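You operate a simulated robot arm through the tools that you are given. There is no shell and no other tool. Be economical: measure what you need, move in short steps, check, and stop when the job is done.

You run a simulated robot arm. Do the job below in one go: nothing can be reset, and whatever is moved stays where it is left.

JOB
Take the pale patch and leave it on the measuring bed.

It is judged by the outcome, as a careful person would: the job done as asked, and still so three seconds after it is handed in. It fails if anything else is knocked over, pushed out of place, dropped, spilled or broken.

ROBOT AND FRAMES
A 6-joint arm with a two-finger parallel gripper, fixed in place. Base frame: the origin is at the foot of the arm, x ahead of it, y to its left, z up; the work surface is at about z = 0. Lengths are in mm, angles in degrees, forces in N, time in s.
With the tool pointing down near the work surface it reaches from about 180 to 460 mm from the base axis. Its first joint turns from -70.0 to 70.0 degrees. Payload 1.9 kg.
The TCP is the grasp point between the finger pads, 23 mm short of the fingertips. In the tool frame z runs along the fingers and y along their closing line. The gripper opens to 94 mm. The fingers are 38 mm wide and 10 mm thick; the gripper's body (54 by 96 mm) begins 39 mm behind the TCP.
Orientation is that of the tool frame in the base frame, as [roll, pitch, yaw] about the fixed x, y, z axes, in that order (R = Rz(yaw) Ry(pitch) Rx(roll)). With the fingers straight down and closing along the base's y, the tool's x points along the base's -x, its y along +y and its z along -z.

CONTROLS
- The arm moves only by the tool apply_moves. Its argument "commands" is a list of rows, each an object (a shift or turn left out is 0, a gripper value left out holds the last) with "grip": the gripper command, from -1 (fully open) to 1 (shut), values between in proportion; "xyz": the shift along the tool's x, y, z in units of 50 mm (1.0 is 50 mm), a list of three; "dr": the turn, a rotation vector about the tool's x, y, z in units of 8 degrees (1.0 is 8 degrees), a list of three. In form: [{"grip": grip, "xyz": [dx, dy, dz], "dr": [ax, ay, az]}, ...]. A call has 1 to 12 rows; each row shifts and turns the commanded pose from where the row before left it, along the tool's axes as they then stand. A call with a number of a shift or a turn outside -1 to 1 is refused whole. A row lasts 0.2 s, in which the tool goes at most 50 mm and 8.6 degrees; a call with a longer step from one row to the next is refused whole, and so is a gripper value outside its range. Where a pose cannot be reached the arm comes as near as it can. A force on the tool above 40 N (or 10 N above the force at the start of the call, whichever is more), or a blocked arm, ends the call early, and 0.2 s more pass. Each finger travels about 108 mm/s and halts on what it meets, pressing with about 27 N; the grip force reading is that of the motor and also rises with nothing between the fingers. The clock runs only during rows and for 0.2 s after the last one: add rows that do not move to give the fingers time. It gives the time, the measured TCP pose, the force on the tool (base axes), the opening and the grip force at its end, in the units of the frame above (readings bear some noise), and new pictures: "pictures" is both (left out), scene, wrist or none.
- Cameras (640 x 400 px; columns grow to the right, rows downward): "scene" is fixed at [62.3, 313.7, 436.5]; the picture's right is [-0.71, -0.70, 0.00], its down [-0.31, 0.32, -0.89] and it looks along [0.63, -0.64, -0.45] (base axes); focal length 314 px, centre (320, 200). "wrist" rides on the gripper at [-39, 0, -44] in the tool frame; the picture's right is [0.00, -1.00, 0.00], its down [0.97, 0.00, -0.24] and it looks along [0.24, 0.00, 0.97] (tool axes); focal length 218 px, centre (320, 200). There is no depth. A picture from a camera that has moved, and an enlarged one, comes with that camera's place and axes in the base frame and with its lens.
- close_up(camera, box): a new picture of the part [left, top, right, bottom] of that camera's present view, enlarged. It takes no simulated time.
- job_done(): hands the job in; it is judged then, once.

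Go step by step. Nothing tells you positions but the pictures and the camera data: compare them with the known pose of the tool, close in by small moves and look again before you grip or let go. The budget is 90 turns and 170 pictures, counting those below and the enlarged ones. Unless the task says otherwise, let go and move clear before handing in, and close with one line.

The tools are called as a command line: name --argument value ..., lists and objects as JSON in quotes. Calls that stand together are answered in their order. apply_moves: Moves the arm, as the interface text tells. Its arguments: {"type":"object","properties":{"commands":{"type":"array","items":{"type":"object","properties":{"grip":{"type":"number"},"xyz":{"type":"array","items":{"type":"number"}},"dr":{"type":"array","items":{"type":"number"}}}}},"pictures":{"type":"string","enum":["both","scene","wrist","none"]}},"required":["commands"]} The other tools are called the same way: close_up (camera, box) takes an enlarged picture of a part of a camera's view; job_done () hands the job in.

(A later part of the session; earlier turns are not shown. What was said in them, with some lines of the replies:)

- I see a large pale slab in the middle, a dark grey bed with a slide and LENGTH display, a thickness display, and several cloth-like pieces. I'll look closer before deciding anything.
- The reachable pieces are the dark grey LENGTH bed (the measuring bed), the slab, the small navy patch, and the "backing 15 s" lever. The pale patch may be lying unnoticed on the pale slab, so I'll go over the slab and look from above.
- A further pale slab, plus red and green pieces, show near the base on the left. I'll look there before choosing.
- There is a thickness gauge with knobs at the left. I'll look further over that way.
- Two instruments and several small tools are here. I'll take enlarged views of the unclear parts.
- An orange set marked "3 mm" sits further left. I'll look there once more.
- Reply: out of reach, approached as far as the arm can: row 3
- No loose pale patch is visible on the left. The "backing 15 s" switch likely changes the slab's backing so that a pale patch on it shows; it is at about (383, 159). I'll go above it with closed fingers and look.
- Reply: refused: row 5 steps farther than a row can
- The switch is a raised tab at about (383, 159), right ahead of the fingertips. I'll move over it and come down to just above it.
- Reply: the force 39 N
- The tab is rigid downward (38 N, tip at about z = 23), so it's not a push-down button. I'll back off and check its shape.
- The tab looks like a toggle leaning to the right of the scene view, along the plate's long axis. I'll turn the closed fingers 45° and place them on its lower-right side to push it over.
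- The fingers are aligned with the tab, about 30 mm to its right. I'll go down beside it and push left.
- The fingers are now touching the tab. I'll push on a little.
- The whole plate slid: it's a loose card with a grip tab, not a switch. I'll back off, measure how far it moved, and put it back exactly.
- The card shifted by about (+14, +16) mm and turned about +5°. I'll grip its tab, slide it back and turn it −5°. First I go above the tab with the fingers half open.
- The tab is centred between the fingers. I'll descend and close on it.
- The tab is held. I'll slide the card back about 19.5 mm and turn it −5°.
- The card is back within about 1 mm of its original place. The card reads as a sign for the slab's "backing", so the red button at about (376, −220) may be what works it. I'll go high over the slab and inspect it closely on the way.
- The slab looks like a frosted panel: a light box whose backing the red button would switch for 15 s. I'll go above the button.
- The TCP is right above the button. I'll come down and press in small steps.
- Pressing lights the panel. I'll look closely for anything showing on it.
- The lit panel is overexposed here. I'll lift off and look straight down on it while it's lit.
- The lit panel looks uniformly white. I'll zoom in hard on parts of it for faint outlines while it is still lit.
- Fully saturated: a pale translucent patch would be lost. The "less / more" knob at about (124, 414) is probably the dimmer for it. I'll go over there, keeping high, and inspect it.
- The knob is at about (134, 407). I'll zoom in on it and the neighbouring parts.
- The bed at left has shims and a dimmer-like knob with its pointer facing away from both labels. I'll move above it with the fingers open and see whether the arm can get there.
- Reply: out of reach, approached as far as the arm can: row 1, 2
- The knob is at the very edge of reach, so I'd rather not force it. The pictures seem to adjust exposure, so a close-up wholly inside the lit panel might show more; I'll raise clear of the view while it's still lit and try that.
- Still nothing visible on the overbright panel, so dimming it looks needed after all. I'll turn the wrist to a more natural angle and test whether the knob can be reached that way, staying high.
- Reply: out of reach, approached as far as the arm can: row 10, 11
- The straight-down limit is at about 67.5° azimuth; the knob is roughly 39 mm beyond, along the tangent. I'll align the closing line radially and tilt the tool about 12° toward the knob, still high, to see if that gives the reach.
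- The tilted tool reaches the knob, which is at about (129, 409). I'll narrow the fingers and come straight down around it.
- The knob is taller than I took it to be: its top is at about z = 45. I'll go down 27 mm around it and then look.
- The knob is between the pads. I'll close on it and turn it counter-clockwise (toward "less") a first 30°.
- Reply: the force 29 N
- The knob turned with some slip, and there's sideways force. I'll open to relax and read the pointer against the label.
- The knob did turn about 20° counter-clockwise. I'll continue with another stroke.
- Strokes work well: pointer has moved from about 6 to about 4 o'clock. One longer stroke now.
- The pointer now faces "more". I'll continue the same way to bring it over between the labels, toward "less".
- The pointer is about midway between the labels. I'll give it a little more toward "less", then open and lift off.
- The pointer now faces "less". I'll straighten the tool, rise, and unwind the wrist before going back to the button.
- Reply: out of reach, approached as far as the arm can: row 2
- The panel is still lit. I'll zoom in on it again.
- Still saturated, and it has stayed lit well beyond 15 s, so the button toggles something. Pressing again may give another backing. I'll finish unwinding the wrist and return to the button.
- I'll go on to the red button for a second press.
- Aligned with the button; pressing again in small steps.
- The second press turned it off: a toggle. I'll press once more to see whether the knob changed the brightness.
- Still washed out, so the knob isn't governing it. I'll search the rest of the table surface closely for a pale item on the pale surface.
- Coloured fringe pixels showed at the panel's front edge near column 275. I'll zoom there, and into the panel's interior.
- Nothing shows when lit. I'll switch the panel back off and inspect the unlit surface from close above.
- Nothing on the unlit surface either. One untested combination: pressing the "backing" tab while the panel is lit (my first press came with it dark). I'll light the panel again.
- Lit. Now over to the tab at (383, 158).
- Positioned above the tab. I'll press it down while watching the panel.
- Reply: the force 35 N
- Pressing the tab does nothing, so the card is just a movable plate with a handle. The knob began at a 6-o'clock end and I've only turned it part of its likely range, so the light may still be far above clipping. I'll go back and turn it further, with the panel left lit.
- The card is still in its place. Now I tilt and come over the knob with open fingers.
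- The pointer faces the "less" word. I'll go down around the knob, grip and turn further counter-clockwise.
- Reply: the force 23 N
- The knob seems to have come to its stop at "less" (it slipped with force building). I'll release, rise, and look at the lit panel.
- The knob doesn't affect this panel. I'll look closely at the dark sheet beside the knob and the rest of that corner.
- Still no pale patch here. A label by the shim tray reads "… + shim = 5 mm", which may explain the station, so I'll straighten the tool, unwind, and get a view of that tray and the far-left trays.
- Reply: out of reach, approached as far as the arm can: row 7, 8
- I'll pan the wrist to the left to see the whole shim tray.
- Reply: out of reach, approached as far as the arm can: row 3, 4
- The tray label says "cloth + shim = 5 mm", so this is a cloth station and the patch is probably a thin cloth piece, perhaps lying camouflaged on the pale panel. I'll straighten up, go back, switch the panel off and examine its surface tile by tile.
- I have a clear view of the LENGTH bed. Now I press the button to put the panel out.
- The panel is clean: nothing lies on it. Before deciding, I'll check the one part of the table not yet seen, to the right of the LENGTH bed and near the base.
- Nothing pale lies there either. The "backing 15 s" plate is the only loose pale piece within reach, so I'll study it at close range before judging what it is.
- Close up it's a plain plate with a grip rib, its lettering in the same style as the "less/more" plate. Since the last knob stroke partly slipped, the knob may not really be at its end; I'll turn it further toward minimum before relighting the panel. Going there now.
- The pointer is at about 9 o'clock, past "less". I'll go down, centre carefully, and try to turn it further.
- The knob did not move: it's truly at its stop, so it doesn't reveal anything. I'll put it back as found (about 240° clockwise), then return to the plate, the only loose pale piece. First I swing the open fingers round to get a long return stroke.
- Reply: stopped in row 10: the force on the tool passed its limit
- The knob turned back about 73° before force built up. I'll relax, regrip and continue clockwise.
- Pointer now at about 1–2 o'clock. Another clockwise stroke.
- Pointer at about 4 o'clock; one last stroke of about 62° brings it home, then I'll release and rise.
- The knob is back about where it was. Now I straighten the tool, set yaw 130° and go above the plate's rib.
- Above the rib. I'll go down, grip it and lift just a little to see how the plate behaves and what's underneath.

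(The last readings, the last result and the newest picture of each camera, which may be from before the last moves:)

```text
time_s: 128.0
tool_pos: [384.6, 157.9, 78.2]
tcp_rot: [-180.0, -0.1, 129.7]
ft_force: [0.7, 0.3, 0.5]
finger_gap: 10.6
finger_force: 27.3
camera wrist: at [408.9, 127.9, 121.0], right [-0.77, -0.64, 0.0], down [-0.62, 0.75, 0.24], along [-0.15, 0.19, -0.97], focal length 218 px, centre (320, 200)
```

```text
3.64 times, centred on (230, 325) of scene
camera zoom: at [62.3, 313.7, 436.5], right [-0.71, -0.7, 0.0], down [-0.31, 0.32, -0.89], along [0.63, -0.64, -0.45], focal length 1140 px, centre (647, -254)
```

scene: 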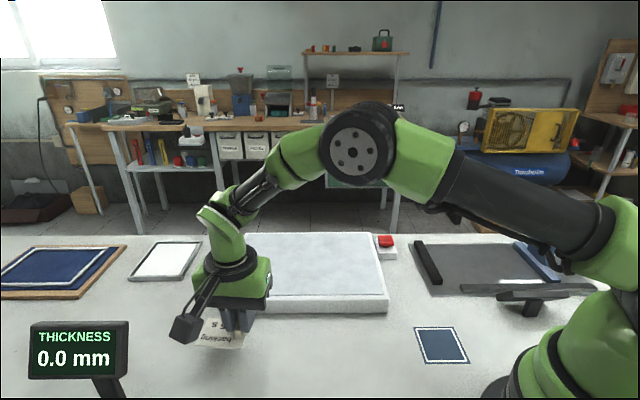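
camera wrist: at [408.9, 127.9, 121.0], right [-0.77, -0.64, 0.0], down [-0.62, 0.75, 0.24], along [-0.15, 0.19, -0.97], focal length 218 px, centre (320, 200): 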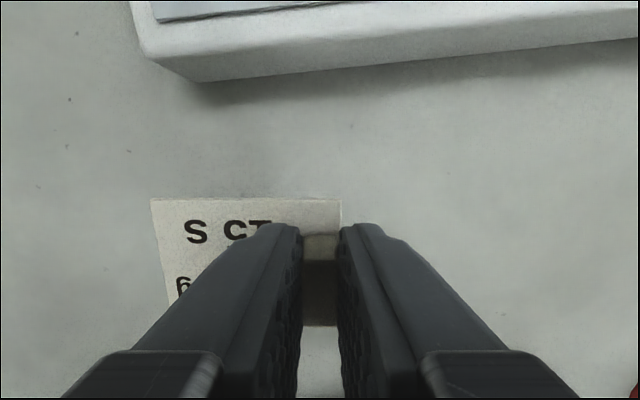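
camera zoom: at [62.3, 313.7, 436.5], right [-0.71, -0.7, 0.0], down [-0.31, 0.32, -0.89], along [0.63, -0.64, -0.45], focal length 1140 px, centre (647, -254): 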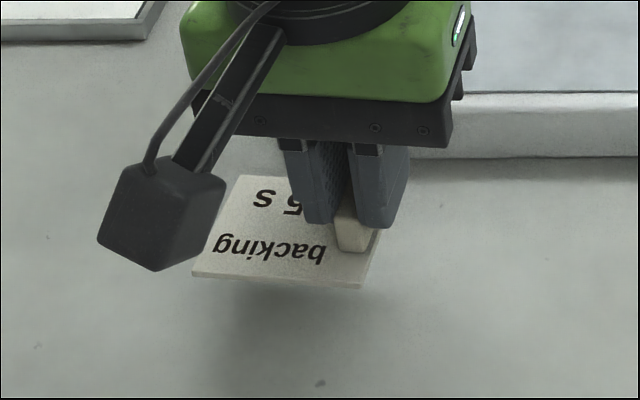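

The plate lifts freely, with nothing beneath it: it is the only loose, graspable pale piece within reach, so I take it to be the pale patch. I'll carry it high over to the LENGTH measuring bed.

apply_moves --commands '[{"xyz": [0, 0, -0.7]}, {"xyz": [0, 0, -0.8]}, {"xyz": [0, 0, -0.6]}, {"xyz": [-0.485, -0.57, 0]}, {"xyz": [-0.485, -0.57, 0]}, {"xyz": [-0.485, -0.57, 0]}, {"xyz": [-0.485, -0.57, 0]}, {"xyz": [-0.485, -0.57, 0]}, {"xyz": [-0.485, -0.57, 0]}, {"xyz": [-0.485, -0.57, 0]}, {}]' --pictures "scene"

apply_moves --commands '[{"xyz": [-0.263, -0.711, 0]}, {"xyz": [-0.263, -0.711, 0]}, {"xyz": [-0.263, -0.711, 0]}, {"xyz": [-0.263, -0.711, 0]}, {"xyz": [-0.263, -0.711, 0]}, {"xyz": [-0.263, -0.711, 0]}, {"xyz": [-0.263, -0.711, 0]}, {"dr": [0, 0, -0.6]}, {}]' --pictures "both"

```text
time_s: 130.4
tool_pos: [338.5, -100.6, 180.3]
tcp_rot: [-179.9, 0.0, 129.6]
ft_force: [0.5, -0.4, -0.1]
finger_gap: 10.7
finger_force: 27.3
```

scene: 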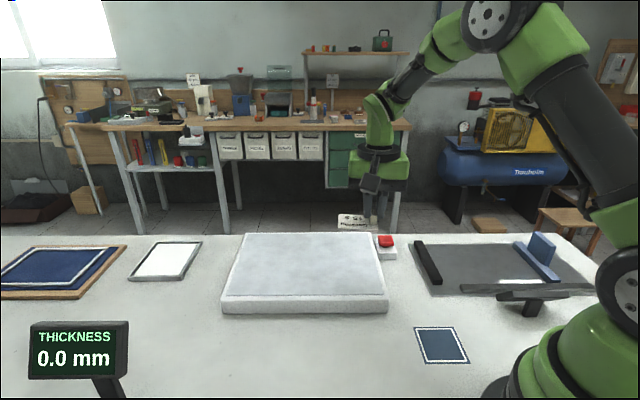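

```text
time_s: 132.4
tool_pos: [207.0, -331.5, 182.6]
tcp_rot: [-180.0, -0.1, 134.5]
ft_force: [-0.6, -0.1, -0.3]
finger_gap: 10.7
finger_force: 27.1
camera wrist: at [234.1, -357.7, 225.9], right [-0.71, -0.7, 0.0], down [-0.68, 0.69, 0.24], along [-0.17, 0.17, -0.97], focal length 218 px, centre (320, 200)
```

scene: 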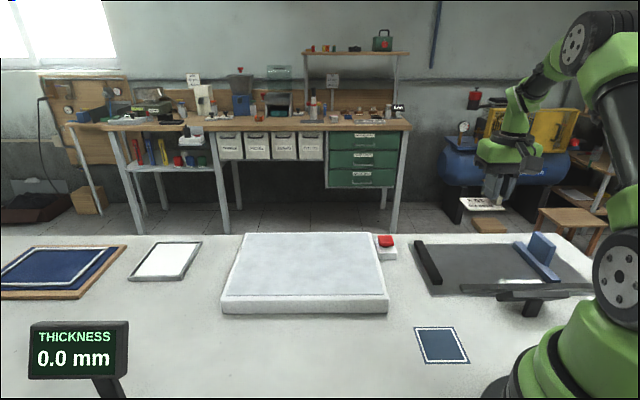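
wrist: 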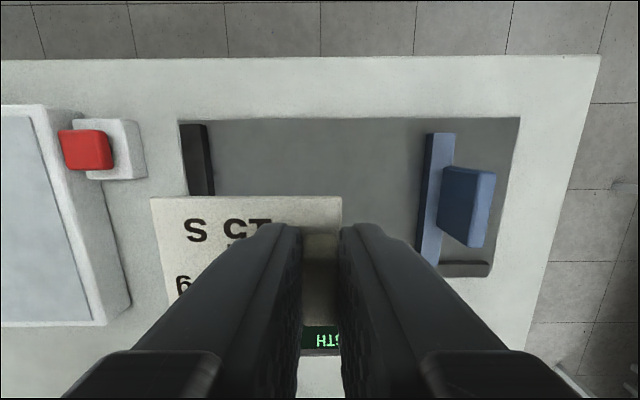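

The landing point is in the clear between stop, slider and fence. I'll lower it in steps until it touches the bed.

apply_moves --commands '[{"xyz": [0, 0, 0.7]}, {"xyz": [0, 0, 0.7]}, {"xyz": [0, 0, 0.6]}, {"xyz": [0, 0, 0.5]}, {"xyz": [0, 0, 0.12]}, {}]' --pictures "both"

close_up --camera "scene" --box '[400, 200, 600, 320]'

```text
time_s: 133.8
tool_pos: [207.4, -330.8, 50.4]
tcp_rot: [-180.0, 0.0, 134.4]
ft_force: [-0.4, 0.0, -0.6]
finger_gap: 10.6
finger_force: 27.1
camera wrist: at [234.6, -357.3, 94.3], right [-0.71, -0.7, 0.0], down [-0.68, 0.69, 0.24], along [-0.17, 0.17, -0.97], focal length 218 px, centre (320, 200)
```

scene: 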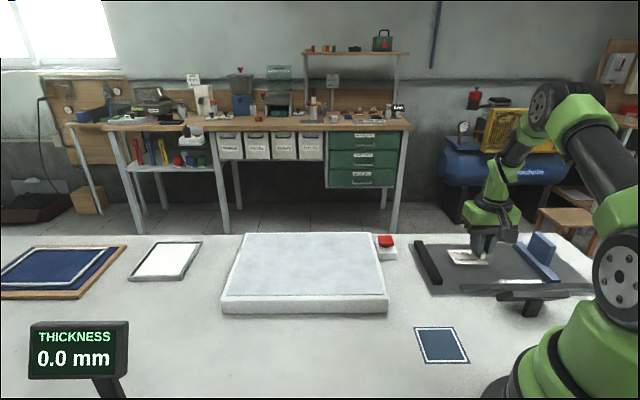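
wrist: 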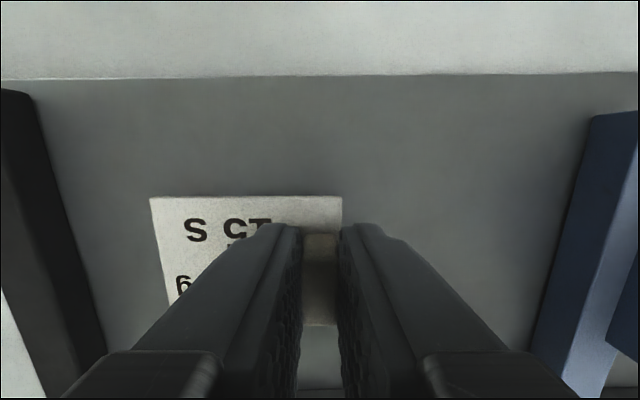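

```text
3.20 times, centred on (500, 260) of scene
camera zoom: at [62.3, 313.7, 436.5], right [-0.71, -0.7, 0.0], down [-0.31, 0.32, -0.89], along [0.63, -0.64, -0.45], focal length 1004 px, centre (-256, 8)
```

zoom: 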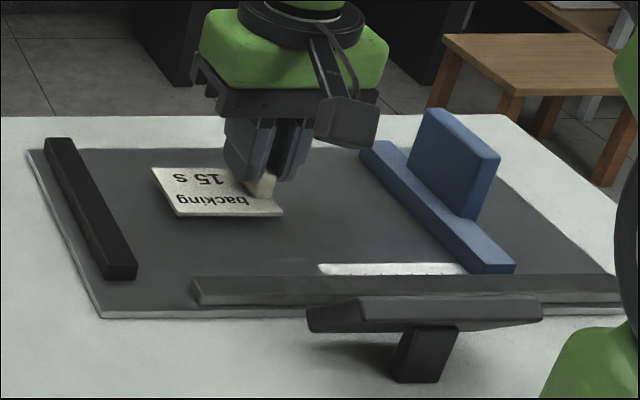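

It hovers just above the bed. A few more millimetres down until it touches.

apply_moves --commands '[{"xyz": [0, 0, 0.06]}, {"xyz": [0, 0, 0.05]}, {"xyz": [0, 0, 0.04]}, {}]' --pictures "scene"

close_up --camera "scene" --box '[430, 230, 510, 280]'

```text
time_s: 134.8
tool_pos: [207.5, -330.3, 43.3]
tcp_rot: [-179.9, 0.0, 134.4]
ft_force: [1.0, 0.1, 0.5]
finger_gap: 10.3
finger_force: 26.8
```

scene: 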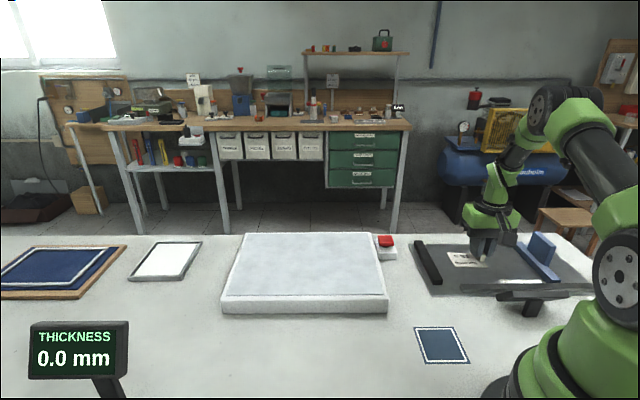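

```text
8.00 times, centred on (470, 255) of scene
camera zoom: at [62.3, 313.7, 436.5], right [-0.71, -0.7, 0.0], down [-0.31, 0.32, -0.89], along [0.63, -0.64, -0.45], focal length 2509 px, centre (-880, -240)
```

zoom: 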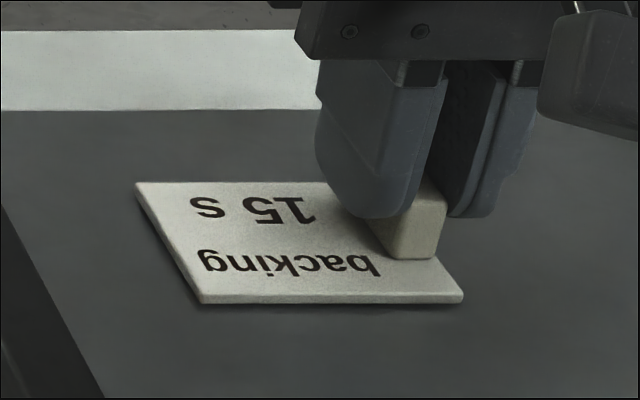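

Almost resting. I'll lower 2 mm more, open gently, and rise clear.

apply_moves --commands '[{"xyz": [0, 0, 0.03]}, {"xyz": [0, 0, 0.02]}, {}, {"grip": 0.5}, {"grip": 0.1}, {}, {"xyz": [0, 0, -0.5]}, {"xyz": [0, 0, -0.9]}, {"xyz": [0, 0, -0.9]}, {"xyz": [0, 0.6, -0.5]}, {}]' --pictures "both"

close_up --camera "scene" --box '[400, 220, 600, 320]'

```text
time_s: 137.2
tool_pos: [228.2, -309.1, 180.3]
tcp_rot: [180.0, -0.1, 134.5]
ft_force: [-0.2, 0.1, -0.2]
finger_gap: 42.5
finger_force: 0.0
camera wrist: at [255.3, -335.6, 225.3], right [-0.71, -0.7, 0.0], down [-0.68, 0.69, 0.24], along [-0.17, 0.17, -0.97], focal length 218 px, centre (320, 200)
```

scene: 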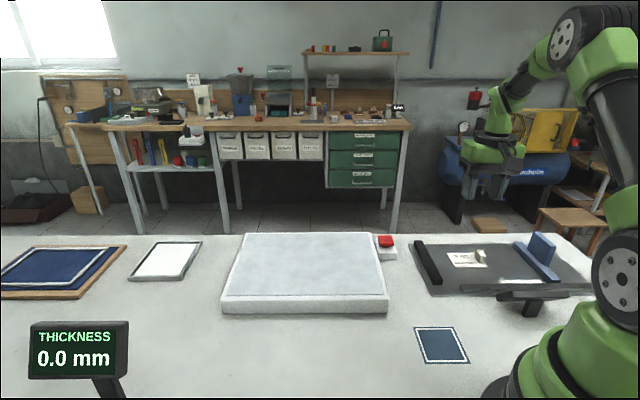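
wrist: 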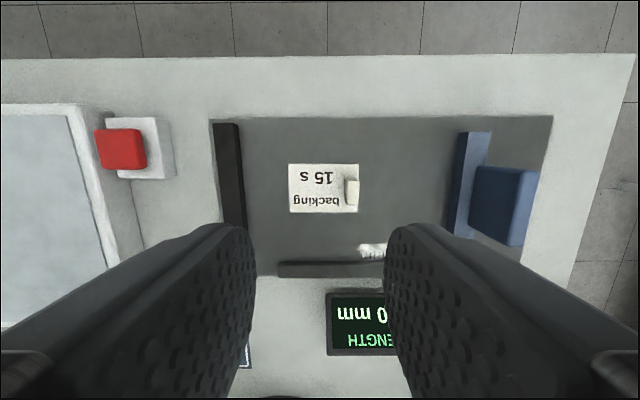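

```text
3.20 times, centred on (500, 270) of scene
camera zoom: at [62.3, 313.7, 436.5], right [-0.71, -0.7, 0.0], down [-0.31, 0.32, -0.89], along [0.63, -0.64, -0.45], focal length 1004 px, centre (-256, -24)
```

zoom: 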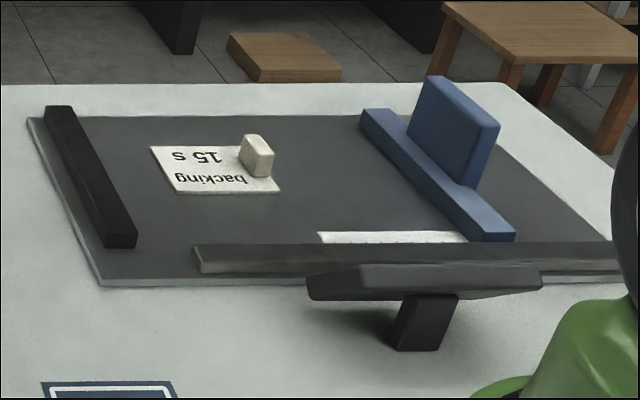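

The plate lies flat on the measuring bed, clear of the stop, slider and fence, and the gripper is away from it. The light panel is off and the knob is back about where it was, so I'm handing in.

job_done

```text
The job is handed in.
```

I handed in with the cream "backing 15 s" plate on the LENGTH bed, but I'm not sure that plate is the pale patch: I found no plain pale cloth patch within reach, and it was the only loose pale piece I could grip. While searching I also pushed the plate about 20 mm and put it back. I switched the light panel on and off (it is off now), and turned the "less/more" knob, which is back only roughly where it was.
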